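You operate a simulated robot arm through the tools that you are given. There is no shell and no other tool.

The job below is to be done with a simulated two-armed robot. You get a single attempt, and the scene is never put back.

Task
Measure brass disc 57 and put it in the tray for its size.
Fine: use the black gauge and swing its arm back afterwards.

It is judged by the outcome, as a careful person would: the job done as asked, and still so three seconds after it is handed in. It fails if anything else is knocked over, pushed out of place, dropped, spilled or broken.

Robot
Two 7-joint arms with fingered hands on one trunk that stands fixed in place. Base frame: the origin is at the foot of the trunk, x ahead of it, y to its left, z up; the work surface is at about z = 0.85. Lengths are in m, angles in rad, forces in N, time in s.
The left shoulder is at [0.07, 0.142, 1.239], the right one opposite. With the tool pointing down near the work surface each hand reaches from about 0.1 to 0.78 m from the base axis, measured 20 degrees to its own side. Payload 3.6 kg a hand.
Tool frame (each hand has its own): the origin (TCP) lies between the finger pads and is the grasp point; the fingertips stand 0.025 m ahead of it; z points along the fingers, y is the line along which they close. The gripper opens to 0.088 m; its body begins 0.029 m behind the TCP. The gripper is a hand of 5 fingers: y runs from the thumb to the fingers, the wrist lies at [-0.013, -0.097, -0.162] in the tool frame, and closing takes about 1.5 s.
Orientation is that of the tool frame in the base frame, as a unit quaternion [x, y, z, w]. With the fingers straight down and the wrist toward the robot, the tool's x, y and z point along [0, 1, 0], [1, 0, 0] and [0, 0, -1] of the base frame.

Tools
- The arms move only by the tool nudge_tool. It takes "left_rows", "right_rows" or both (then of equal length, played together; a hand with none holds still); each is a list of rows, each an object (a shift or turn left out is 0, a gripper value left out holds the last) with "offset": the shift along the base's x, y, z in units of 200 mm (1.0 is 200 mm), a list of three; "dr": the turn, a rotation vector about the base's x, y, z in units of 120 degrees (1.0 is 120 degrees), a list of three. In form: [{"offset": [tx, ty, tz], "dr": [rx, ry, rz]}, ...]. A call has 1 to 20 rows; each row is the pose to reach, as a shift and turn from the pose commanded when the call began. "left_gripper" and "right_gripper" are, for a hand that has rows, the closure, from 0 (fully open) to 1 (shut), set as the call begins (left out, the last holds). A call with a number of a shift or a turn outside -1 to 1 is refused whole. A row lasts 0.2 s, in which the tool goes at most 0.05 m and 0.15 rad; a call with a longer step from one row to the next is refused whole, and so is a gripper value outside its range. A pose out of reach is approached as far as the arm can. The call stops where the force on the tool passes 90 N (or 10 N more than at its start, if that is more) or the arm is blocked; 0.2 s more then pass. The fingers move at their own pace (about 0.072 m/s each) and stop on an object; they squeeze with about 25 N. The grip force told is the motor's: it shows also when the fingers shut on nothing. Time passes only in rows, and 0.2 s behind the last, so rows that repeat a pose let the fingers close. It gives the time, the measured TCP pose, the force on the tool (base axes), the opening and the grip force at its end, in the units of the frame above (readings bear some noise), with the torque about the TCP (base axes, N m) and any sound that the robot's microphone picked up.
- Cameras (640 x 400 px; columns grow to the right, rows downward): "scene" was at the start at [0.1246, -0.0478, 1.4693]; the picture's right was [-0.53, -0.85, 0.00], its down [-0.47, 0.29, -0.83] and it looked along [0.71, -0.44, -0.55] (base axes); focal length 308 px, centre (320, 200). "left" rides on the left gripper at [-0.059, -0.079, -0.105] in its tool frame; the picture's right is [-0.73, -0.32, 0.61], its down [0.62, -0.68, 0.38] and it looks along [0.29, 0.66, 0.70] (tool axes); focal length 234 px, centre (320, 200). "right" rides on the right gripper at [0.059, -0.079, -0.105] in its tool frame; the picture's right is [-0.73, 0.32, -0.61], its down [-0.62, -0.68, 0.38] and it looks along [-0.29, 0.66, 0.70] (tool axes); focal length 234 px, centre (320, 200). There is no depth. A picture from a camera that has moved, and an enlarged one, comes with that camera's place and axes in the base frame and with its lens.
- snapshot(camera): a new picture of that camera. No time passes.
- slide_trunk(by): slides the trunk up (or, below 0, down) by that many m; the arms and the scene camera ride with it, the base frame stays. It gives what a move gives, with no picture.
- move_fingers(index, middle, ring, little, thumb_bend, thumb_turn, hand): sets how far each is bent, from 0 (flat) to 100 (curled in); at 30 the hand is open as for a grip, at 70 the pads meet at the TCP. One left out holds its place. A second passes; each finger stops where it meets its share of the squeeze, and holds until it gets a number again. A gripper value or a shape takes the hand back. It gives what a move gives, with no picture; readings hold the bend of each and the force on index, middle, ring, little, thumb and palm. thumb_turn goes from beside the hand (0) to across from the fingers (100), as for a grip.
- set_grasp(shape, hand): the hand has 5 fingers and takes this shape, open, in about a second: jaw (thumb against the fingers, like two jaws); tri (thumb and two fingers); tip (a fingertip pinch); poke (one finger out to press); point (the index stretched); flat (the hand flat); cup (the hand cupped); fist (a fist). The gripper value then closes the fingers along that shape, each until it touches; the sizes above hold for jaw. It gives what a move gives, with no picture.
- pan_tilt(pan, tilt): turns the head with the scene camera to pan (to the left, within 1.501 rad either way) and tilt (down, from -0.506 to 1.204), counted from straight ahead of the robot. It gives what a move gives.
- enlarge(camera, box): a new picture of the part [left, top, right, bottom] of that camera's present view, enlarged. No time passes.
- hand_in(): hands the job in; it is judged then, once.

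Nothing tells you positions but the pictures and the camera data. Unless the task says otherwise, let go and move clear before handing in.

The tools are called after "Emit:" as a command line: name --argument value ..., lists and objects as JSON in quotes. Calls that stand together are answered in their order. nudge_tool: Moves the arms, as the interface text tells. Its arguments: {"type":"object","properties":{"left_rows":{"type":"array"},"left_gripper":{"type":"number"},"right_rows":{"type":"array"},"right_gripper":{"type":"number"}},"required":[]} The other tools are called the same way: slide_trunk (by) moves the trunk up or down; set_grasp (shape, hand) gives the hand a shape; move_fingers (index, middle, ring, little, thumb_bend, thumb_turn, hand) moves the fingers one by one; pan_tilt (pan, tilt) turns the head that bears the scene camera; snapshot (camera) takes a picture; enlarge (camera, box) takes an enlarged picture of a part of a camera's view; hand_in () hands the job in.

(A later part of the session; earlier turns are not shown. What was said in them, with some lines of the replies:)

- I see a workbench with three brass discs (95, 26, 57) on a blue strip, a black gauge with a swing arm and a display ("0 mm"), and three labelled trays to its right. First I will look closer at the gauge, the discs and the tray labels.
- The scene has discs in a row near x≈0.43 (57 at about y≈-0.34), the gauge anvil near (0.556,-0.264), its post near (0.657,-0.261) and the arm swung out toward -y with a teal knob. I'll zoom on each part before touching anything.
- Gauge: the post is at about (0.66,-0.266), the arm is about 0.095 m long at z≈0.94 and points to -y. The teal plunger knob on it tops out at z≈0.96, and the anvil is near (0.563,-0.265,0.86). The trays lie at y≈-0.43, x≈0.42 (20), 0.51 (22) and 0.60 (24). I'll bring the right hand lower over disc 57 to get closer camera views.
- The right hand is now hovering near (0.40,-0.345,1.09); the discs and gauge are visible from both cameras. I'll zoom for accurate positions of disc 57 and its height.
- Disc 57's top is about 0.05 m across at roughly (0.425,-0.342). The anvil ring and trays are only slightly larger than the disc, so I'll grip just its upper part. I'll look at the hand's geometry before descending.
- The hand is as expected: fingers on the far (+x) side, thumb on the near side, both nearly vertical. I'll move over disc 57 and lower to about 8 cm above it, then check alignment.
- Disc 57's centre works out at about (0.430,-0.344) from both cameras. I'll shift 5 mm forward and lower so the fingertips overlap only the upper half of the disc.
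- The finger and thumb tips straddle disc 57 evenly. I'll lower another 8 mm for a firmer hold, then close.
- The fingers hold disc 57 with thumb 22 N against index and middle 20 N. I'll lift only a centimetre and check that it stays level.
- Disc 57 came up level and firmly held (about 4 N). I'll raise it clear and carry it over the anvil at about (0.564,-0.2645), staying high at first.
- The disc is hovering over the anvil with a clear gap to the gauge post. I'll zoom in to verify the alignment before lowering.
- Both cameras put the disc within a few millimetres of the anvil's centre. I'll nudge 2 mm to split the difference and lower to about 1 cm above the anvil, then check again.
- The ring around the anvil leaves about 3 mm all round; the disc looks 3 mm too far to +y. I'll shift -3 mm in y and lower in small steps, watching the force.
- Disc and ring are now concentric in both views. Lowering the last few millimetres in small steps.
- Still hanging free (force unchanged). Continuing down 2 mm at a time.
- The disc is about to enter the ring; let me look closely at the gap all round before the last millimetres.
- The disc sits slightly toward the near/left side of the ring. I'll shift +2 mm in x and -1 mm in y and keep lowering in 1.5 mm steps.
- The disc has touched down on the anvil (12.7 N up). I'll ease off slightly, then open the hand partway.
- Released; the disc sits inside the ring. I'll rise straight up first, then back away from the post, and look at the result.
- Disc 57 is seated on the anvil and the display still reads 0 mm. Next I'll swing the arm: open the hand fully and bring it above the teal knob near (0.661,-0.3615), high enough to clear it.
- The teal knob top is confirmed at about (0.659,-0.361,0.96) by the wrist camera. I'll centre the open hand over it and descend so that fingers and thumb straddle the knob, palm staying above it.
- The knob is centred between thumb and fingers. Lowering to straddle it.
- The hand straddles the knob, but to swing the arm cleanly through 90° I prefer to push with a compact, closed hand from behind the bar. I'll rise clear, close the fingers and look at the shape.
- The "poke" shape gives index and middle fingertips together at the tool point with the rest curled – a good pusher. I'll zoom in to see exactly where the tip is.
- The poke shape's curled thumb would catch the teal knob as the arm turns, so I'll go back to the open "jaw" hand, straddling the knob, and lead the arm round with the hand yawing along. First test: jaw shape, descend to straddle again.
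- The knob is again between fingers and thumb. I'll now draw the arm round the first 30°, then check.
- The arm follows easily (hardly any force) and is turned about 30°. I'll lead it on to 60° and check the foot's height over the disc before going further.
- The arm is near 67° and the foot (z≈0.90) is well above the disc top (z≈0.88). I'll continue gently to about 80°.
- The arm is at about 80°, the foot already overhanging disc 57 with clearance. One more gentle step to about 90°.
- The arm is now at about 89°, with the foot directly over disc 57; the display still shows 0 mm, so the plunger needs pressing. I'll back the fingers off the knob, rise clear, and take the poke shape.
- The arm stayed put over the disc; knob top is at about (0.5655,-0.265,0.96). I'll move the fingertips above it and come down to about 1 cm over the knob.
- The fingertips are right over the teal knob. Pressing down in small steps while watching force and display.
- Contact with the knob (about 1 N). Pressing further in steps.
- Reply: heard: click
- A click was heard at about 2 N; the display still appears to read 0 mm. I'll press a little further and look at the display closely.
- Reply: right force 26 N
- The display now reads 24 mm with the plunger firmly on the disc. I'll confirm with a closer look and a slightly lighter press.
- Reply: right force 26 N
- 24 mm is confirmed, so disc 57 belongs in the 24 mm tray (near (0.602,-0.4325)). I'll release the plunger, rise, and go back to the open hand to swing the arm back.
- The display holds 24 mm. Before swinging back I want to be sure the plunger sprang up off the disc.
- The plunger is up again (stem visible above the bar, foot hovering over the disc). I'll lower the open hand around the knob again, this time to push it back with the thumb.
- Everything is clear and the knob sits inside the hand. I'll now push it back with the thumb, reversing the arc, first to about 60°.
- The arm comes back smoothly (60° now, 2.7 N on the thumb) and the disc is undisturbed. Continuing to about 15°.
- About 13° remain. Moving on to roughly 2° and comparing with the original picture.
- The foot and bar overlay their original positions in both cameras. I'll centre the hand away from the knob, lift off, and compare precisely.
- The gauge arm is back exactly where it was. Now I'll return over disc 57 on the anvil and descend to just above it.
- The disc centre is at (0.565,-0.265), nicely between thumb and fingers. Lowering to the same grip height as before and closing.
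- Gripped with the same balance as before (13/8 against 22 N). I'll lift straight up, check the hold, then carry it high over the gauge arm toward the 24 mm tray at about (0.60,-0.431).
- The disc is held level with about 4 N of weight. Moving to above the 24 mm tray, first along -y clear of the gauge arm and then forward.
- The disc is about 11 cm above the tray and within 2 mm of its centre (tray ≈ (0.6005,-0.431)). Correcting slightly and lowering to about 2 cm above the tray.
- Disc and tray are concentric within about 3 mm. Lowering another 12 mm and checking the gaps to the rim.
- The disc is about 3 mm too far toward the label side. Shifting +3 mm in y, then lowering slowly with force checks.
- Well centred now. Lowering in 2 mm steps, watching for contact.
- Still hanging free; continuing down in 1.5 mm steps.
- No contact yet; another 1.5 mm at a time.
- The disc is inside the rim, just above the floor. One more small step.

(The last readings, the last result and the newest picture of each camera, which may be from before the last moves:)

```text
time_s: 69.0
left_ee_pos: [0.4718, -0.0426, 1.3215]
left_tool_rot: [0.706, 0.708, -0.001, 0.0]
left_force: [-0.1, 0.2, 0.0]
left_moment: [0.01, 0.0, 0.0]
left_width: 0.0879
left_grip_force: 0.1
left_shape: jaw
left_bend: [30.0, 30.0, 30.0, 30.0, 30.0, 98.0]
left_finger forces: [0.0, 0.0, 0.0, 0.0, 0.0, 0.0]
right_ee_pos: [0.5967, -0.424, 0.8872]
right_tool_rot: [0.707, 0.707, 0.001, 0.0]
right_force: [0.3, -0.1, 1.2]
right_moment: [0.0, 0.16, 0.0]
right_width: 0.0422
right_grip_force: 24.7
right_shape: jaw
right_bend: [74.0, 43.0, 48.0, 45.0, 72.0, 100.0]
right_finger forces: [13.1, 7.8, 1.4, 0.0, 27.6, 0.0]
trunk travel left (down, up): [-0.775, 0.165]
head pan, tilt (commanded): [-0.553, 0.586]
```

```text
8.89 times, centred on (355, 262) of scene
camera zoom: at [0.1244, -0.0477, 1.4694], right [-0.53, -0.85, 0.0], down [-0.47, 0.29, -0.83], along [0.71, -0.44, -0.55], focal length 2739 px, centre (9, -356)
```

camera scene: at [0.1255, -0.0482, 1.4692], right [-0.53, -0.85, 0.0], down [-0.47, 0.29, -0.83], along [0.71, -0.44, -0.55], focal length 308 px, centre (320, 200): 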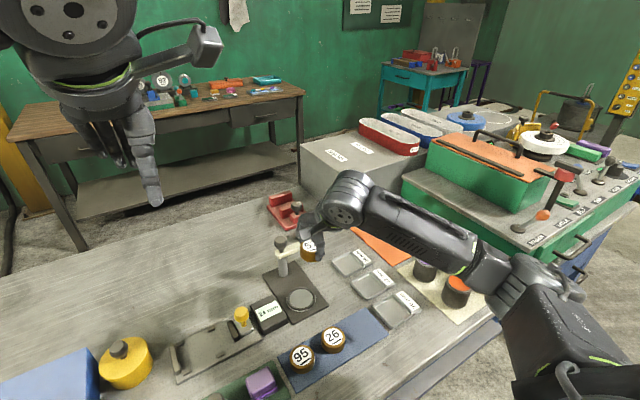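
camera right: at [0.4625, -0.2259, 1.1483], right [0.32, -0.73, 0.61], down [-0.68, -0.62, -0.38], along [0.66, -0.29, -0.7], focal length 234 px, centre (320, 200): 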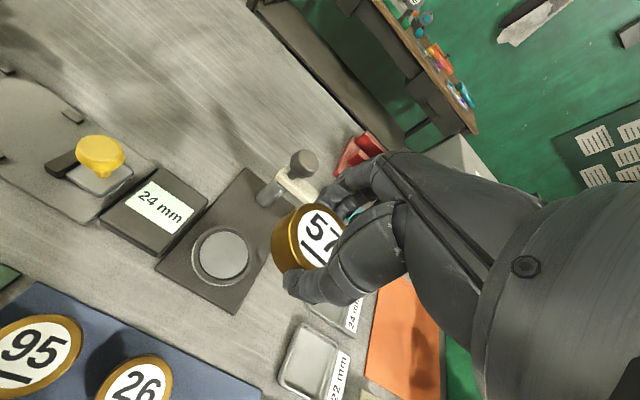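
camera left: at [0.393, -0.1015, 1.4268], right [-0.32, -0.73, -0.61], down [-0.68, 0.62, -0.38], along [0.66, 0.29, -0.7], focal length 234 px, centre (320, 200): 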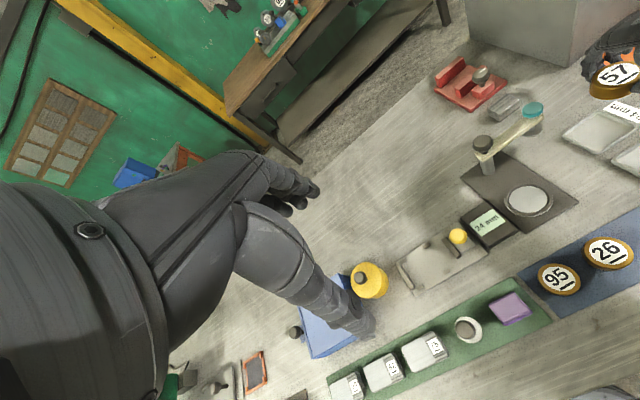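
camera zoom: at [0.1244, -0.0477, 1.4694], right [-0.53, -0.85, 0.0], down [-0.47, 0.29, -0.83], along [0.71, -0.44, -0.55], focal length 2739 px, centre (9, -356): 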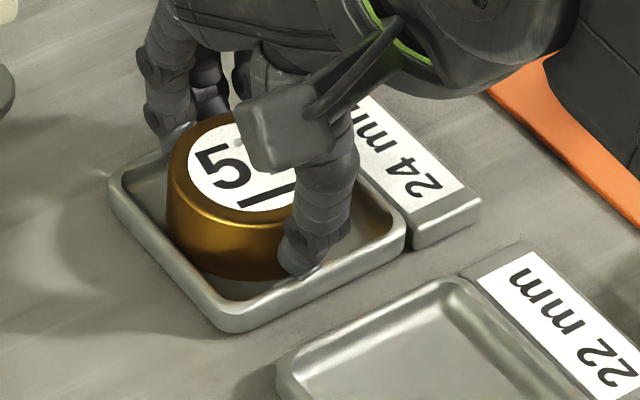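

Touchdown: the thumb tip is bearing on the tray rim (moment and thumb force rose), with the disc practically on the floor. I'll ease up 1.5 mm so the thumb doesn't drag the tray, then open only partway.

Emit:
nudge_tool --right_rows '[{"offset": [0.0, 0.0, 0.0075]}, {"offset": [0.0, 0.0, 0.0075]}]'

Emit:
nudge_tool --right_rows '[{"offset": [0, 0, 0]}, {"offset": [0, 0, 0]}, {"offset": [0, 0, 0]}, {"offset": [0, 0, 0]}, {"offset": [0, 0, 0]}]' --right_gripper 0.25

Emit:
enlarge --camera "scene" --box '[325, 235, 385, 290]'

Emit:
enlarge --camera "right" --box '[210, 150, 350, 310]'

Emit:
enlarge --camera "left" --box '[550, 80, 630, 170]'

```text
time_s: 69.6
left_ee_pos: [0.4711, -0.0432, 1.3219]
left_tool_rot: [0.707, 0.708, -0.001, 0.0]
left_force: [0.1, 0.6, 0.2]
left_moment: [0.01, 0.01, -0.02]
left_width: 0.0878
left_grip_force: 0.1
left_shape: jaw
left_bend: [30.0, 30.0, 30.0, 30.0, 30.0, 98.0]
left_finger forces: [0.0, 0.1, 0.0, 0.1, 0.0, 0.1]
right_ee_pos: [0.5958, -0.4259, 0.888]
right_tool_rot: [0.706, 0.708, 0.0, 0.0]
right_force: [-0.6, -0.1, -2.5]
right_moment: [0.01, 0.1, -0.01]
right_width: 0.0424
right_grip_force: 24.9
right_shape: jaw
right_bend: [74.0, 43.0, 48.0, 45.0, 72.0, 100.0]
right_finger forces: [13.1, 7.5, 1.0, 0.0, 23.2, 0.1]
trunk travel left (down, up): [-0.775, 0.165]
head pan, tilt (commanded): [-0.553, 0.586]
```

```text
time_s: 70.8
left_ee_pos: [0.4718, -0.0417, 1.3218]
left_tool_rot: [0.707, 0.708, -0.001, 0.001]
left_force: [0.9, 0.9, 0.0]
left_moment: [0.0, -0.01, 0.02]
left_width: 0.0875
left_grip_force: 0.0
left_shape: jaw
left_bend: [30.0, 30.0, 30.0, 30.0, 30.0, 98.0]
left_finger forces: [0.1, 0.0, 0.0, 0.0, 0.0, 0.0]
right_ee_pos: [0.5955, -0.4241, 0.8879]
right_tool_rot: [0.706, 0.708, -0.001, 0.0]
right_force: [-0.6, -0.7, -0.5]
right_moment: [-0.01, 0.0, 0.0]
right_width: 0.0659
right_grip_force: 0.0
right_shape: jaw
right_bend: [27.0, 36.0, 33.0, 34.0, 54.0, 99.0]
right_finger forces: [0.0, 0.0, 0.0, 0.0, 0.1, 0.0]
trunk travel left (down, up): [-0.775, 0.165]
head pan, tilt (commanded): [-0.553, 0.586]
```

```text
7.27 times, centred on (355, 262) of scene
camera zoom: at [0.1246, -0.0478, 1.4693], right [-0.53, -0.85, 0.0], down [-0.47, 0.29, -0.83], along [0.71, -0.44, -0.55], focal length 2241 px, centre (66, -254)
```

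zoom: 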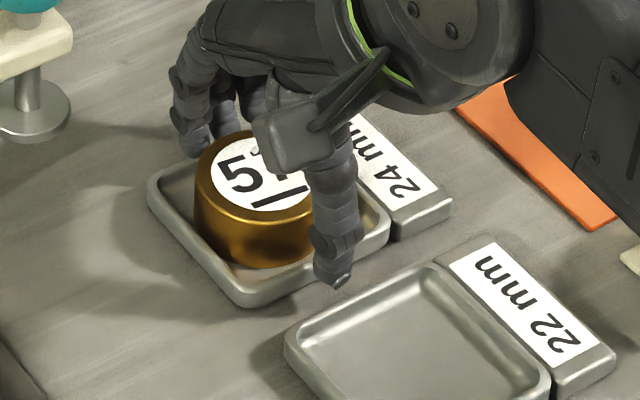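

```text
2.50 times, centred on (280, 230) of right
camera zoom: at [0.5176, -0.3664, 0.9931], right [0.32, -0.73, 0.61], down [-0.68, -0.62, -0.38], along [0.66, -0.29, -0.7], focal length 585 px, centre (420, 125)
```

zoom: 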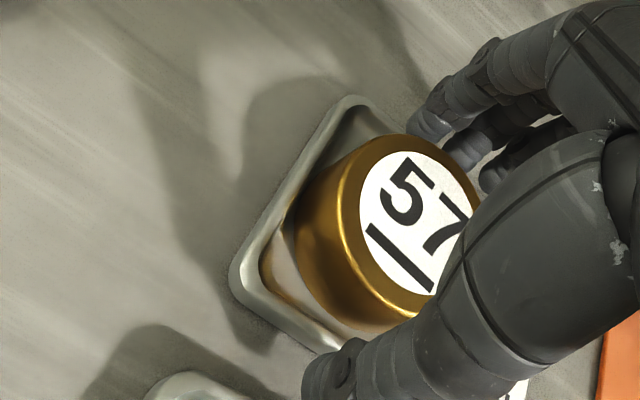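

```text
4.44 times, centred on (590, 125) of left
camera zoom: at [0.3921, -0.1014, 1.4272], right [-0.32, -0.73, -0.61], down [-0.68, 0.62, -0.38], along [0.66, 0.29, -0.7], focal length 1041 px, centre (-880, 533)
```

zoom: 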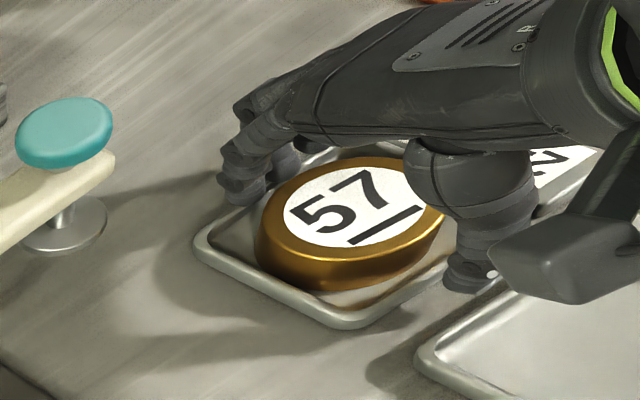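

Disc 57 is released and sitting in the 24 mm tray. Lifting the hand straight up and away.

Emit:
nudge_tool --right_rows '[{"offset": [0, 0, 0.03]}, {"offset": [0, 0, 0.08]}, {"offset": [0, 0, 0.18]}, {"offset": [0, 0, 0.32]}, {"offset": [0, 0, 0.5]}, {"offset": [-0.1, 0, 0.7]}, {"offset": [-0.3, 0, 0.8]}, {"offset": [-0.5, 0, 0.85]}, {"offset": [-0.7, 0, 0.9]}, {"offset": [-0.7, 0, 0.9]}]'

Emit:
snapshot --camera "scene"

Emit:
enlarge --camera "scene" --box '[240, 200, 430, 390]'

Emit:
enlarge --camera "scene" --box '[325, 235, 385, 290]'

Emit:
snapshot --camera "left"

```text
time_s: 73.0
left_ee_pos: [0.4716, -0.0417, 1.322]
left_tool_rot: [0.706, 0.708, 0.0, 0.001]
left_force: [-0.4, -0.2, -0.1]
left_moment: [-0.05, -0.03, -0.01]
left_width: 0.0879
left_grip_force: 0.0
left_shape: jaw
left_bend: [30.0, 30.0, 30.0, 30.0, 30.0, 98.0]
left_finger forces: [0.1, 0.0, 0.1, 0.0, 0.1, 0.0]
right_ee_pos: [0.4559, -0.4253, 1.0683]
right_tool_rot: [0.707, 0.707, 0.0, 0.0]
right_force: [0.8, 0.1, -1.6]
right_moment: [-0.05, 0.02, 0.02]
right_width: 0.0659
right_grip_force: 0.0
right_shape: jaw
right_bend: [27.0, 36.0, 33.0, 34.0, 54.0, 99.0]
right_finger forces: [0.1, 0.0, 0.1, 0.1, 0.0, 0.0]
trunk travel left (down, up): [-0.775, 0.165]
head pan, tilt (commanded): [-0.553, 0.586]
```

```text
taken
camera scene: at [0.1255, -0.0478, 1.4693], right [-0.53, -0.85, 0.0], down [-0.47, 0.29, -0.83], along [0.71, -0.44, -0.55], focal length 308 px, centre (320, 200)
```

scene: 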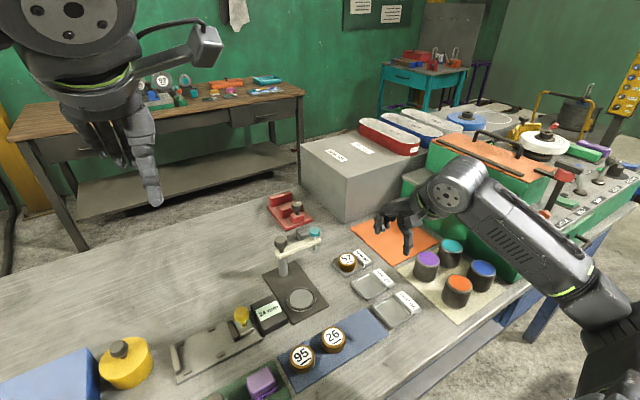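

```text
2.11 times, centred on (335, 295) of scene
camera zoom: at [0.1255, -0.0478, 1.4693], right [-0.53, -0.85, 0.0], down [-0.47, 0.29, -0.83], along [0.71, -0.44, -0.55], focal length 649 px, centre (288, 0)
```

zoom: 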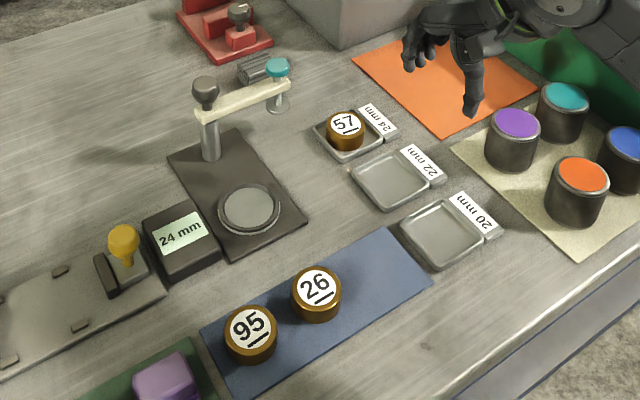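

```text
7.27 times, centred on (355, 262) of scene
camera zoom: at [0.1255, -0.0478, 1.4693], right [-0.53, -0.85, 0.0], down [-0.47, 0.29, -0.83], along [0.71, -0.44, -0.55], focal length 2241 px, centre (66, -254)
```

zoom: 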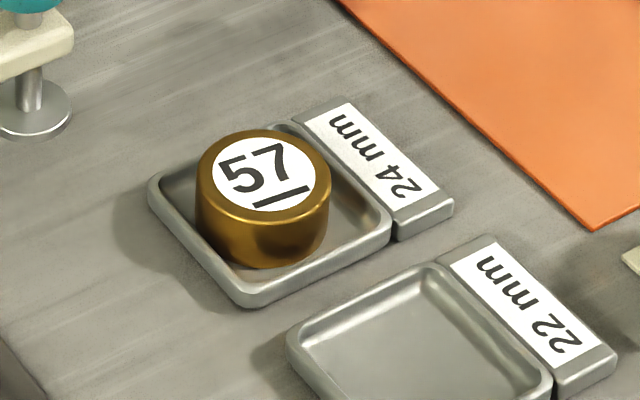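

```text
taken
camera left: at [0.393, -0.1013, 1.4269], right [-0.32, -0.73, -0.61], down [-0.68, 0.62, -0.38], along [0.66, 0.29, -0.7], focal length 234 px, centre (320, 200)
```

left: 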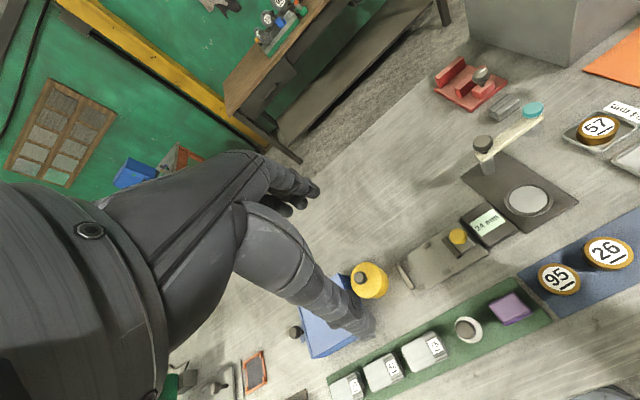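

Disc 57 is in the 24 mm tray, the gauge arm is at its original position, and discs 95 and 26, trays and gauge look unmoved. I'll retract the right hand further and verify the disc sits flat inside the rim.

Emit:
nudge_tool --right_rows '[{"offset": [-0.1, 0, 0.15]}, {"offset": [-0.2, 0, 0.3]}, {"offset": [-0.3, -0.02, 0.45]}, {"offset": [-0.4, -0.04, 0.6]}, {"offset": [-0.5, -0.06, 0.8]}, {"offset": [-0.54, -0.07, 0.95]}, {"offset": [-0.54, -0.07, 0.95]}]' --right_gripper 0.0

Emit:
snapshot --camera "right"

Emit:
enlarge --camera "right" --box '[190, 150, 300, 260]'

Emit:
enlarge --camera "scene" --box '[330, 240, 380, 285]'

Emit:
enlarge --camera "scene" --box '[255, 215, 345, 325]'

```text
time_s: 74.6
left_ee_pos: [0.4712, -0.042, 1.323]
left_tool_rot: [0.707, 0.707, -0.001, 0.001]
left_force: [-0.6, -0.2, 0.5]
left_moment: [-0.02, 0.01, 0.02]
left_width: 0.0878
left_grip_force: 0.1
left_shape: jaw
left_bend: [30.0, 30.0, 30.0, 30.0, 30.0, 98.0]
left_finger forces: [0.0, 0.1, 0.1, 0.1, 0.1, 0.1]
right_ee_pos: [0.3719, -0.4342, 1.1935]
right_tool_rot: [0.706, 0.709, 0.003, 0.001]
right_force: [0.8, -0.9, -0.4]
right_moment: [0.0, 0.01, 0.02]
right_width: 0.0878
right_grip_force: 0.1
right_shape: jaw
right_bend: [30.0, 30.0, 30.0, 30.0, 30.0, 98.0]
right_finger forces: [0.0, 0.1, 0.0, 0.0, 0.0, 0.0]
right hand out of reach, approached as far as the arm can: row 5, 6, 7
trunk travel left (down, up): [-0.775, 0.165]
head pan, tilt (commanded): [-0.553, 0.586]
```

```text
taken
camera right: at [0.294, -0.3756, 1.2975], right [0.32, -0.73, 0.61], down [-0.68, -0.62, -0.39], along [0.66, -0.29, -0.69], focal length 234 px, centre (320, 200)
```

right: 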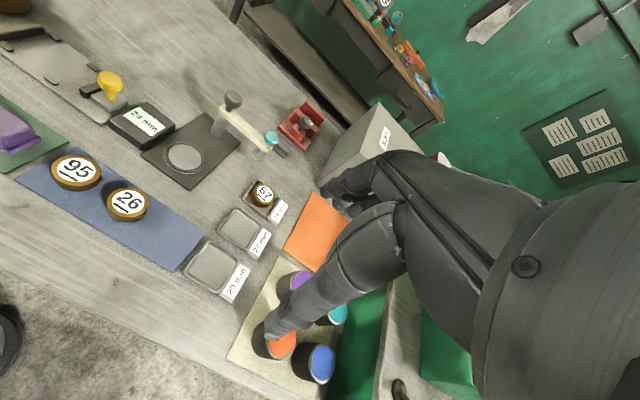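

```text
3.64 times, centred on (245, 205) of right
camera zoom: at [0.294, -0.3756, 1.2975], right [0.32, -0.73, 0.61], down [-0.68, -0.62, -0.39], along [0.66, -0.29, -0.69], focal length 852 px, centre (593, 182)
```

zoom: 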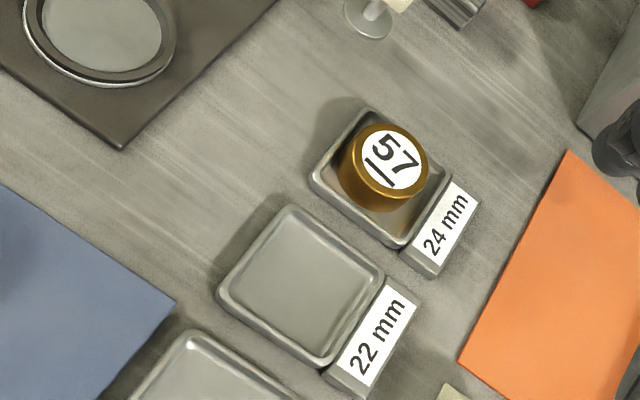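

```text
8.89 times, centred on (355, 262) of scene
camera zoom: at [0.124, -0.0476, 1.4694], right [-0.53, -0.85, 0.0], down [-0.47, 0.29, -0.83], along [0.71, -0.44, -0.55], focal length 2739 px, centre (9, -356)
```

zoom: 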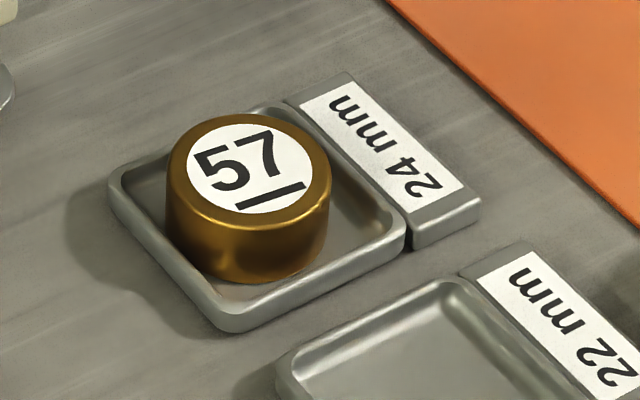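

```text
3.64 times, centred on (300, 270) of scene
camera zoom: at [0.124, -0.0476, 1.4694], right [-0.53, -0.85, 0.0], down [-0.47, 0.29, -0.83], along [0.71, -0.44, -0.55], focal length 1121 px, centre (393, -54)
```

zoom: 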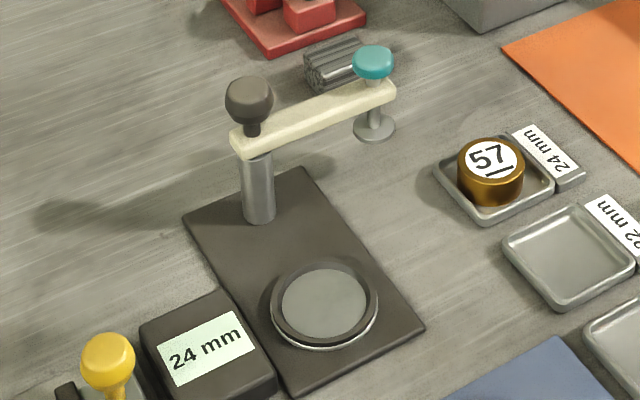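

Disc 57 lies flat inside the 24 mm tray. The gauge arm matches its original picture, nothing else has shifted, and both hands are clear, so I'm handing the job in.

Emit:
hand_in

```text
The job is handed in.
```

I measured brass disc 57 on the black gauge. It read 24 mm, and I put the disc in the 24 mm tray, then handed the job in.

- **Gauge:** I swung its arm back afterwards. In the last pictures it sits where it started. The display still reads 24 mm; it showed 0 mm at the start.
- **Disc:** It looks flat in the tray, inside the rim but nearer one side. I let go of it about a millimetre or two above the tray floor.
- **Tray:** While lowering the disc, my thumb pressed lightly on the tray rim. I lifted slightly before letting go, and the tray does not look moved.
- **Surroundings:** Discs 95 and 26, the other trays and the gauge look unmoved. Both hands are clear of the bench.
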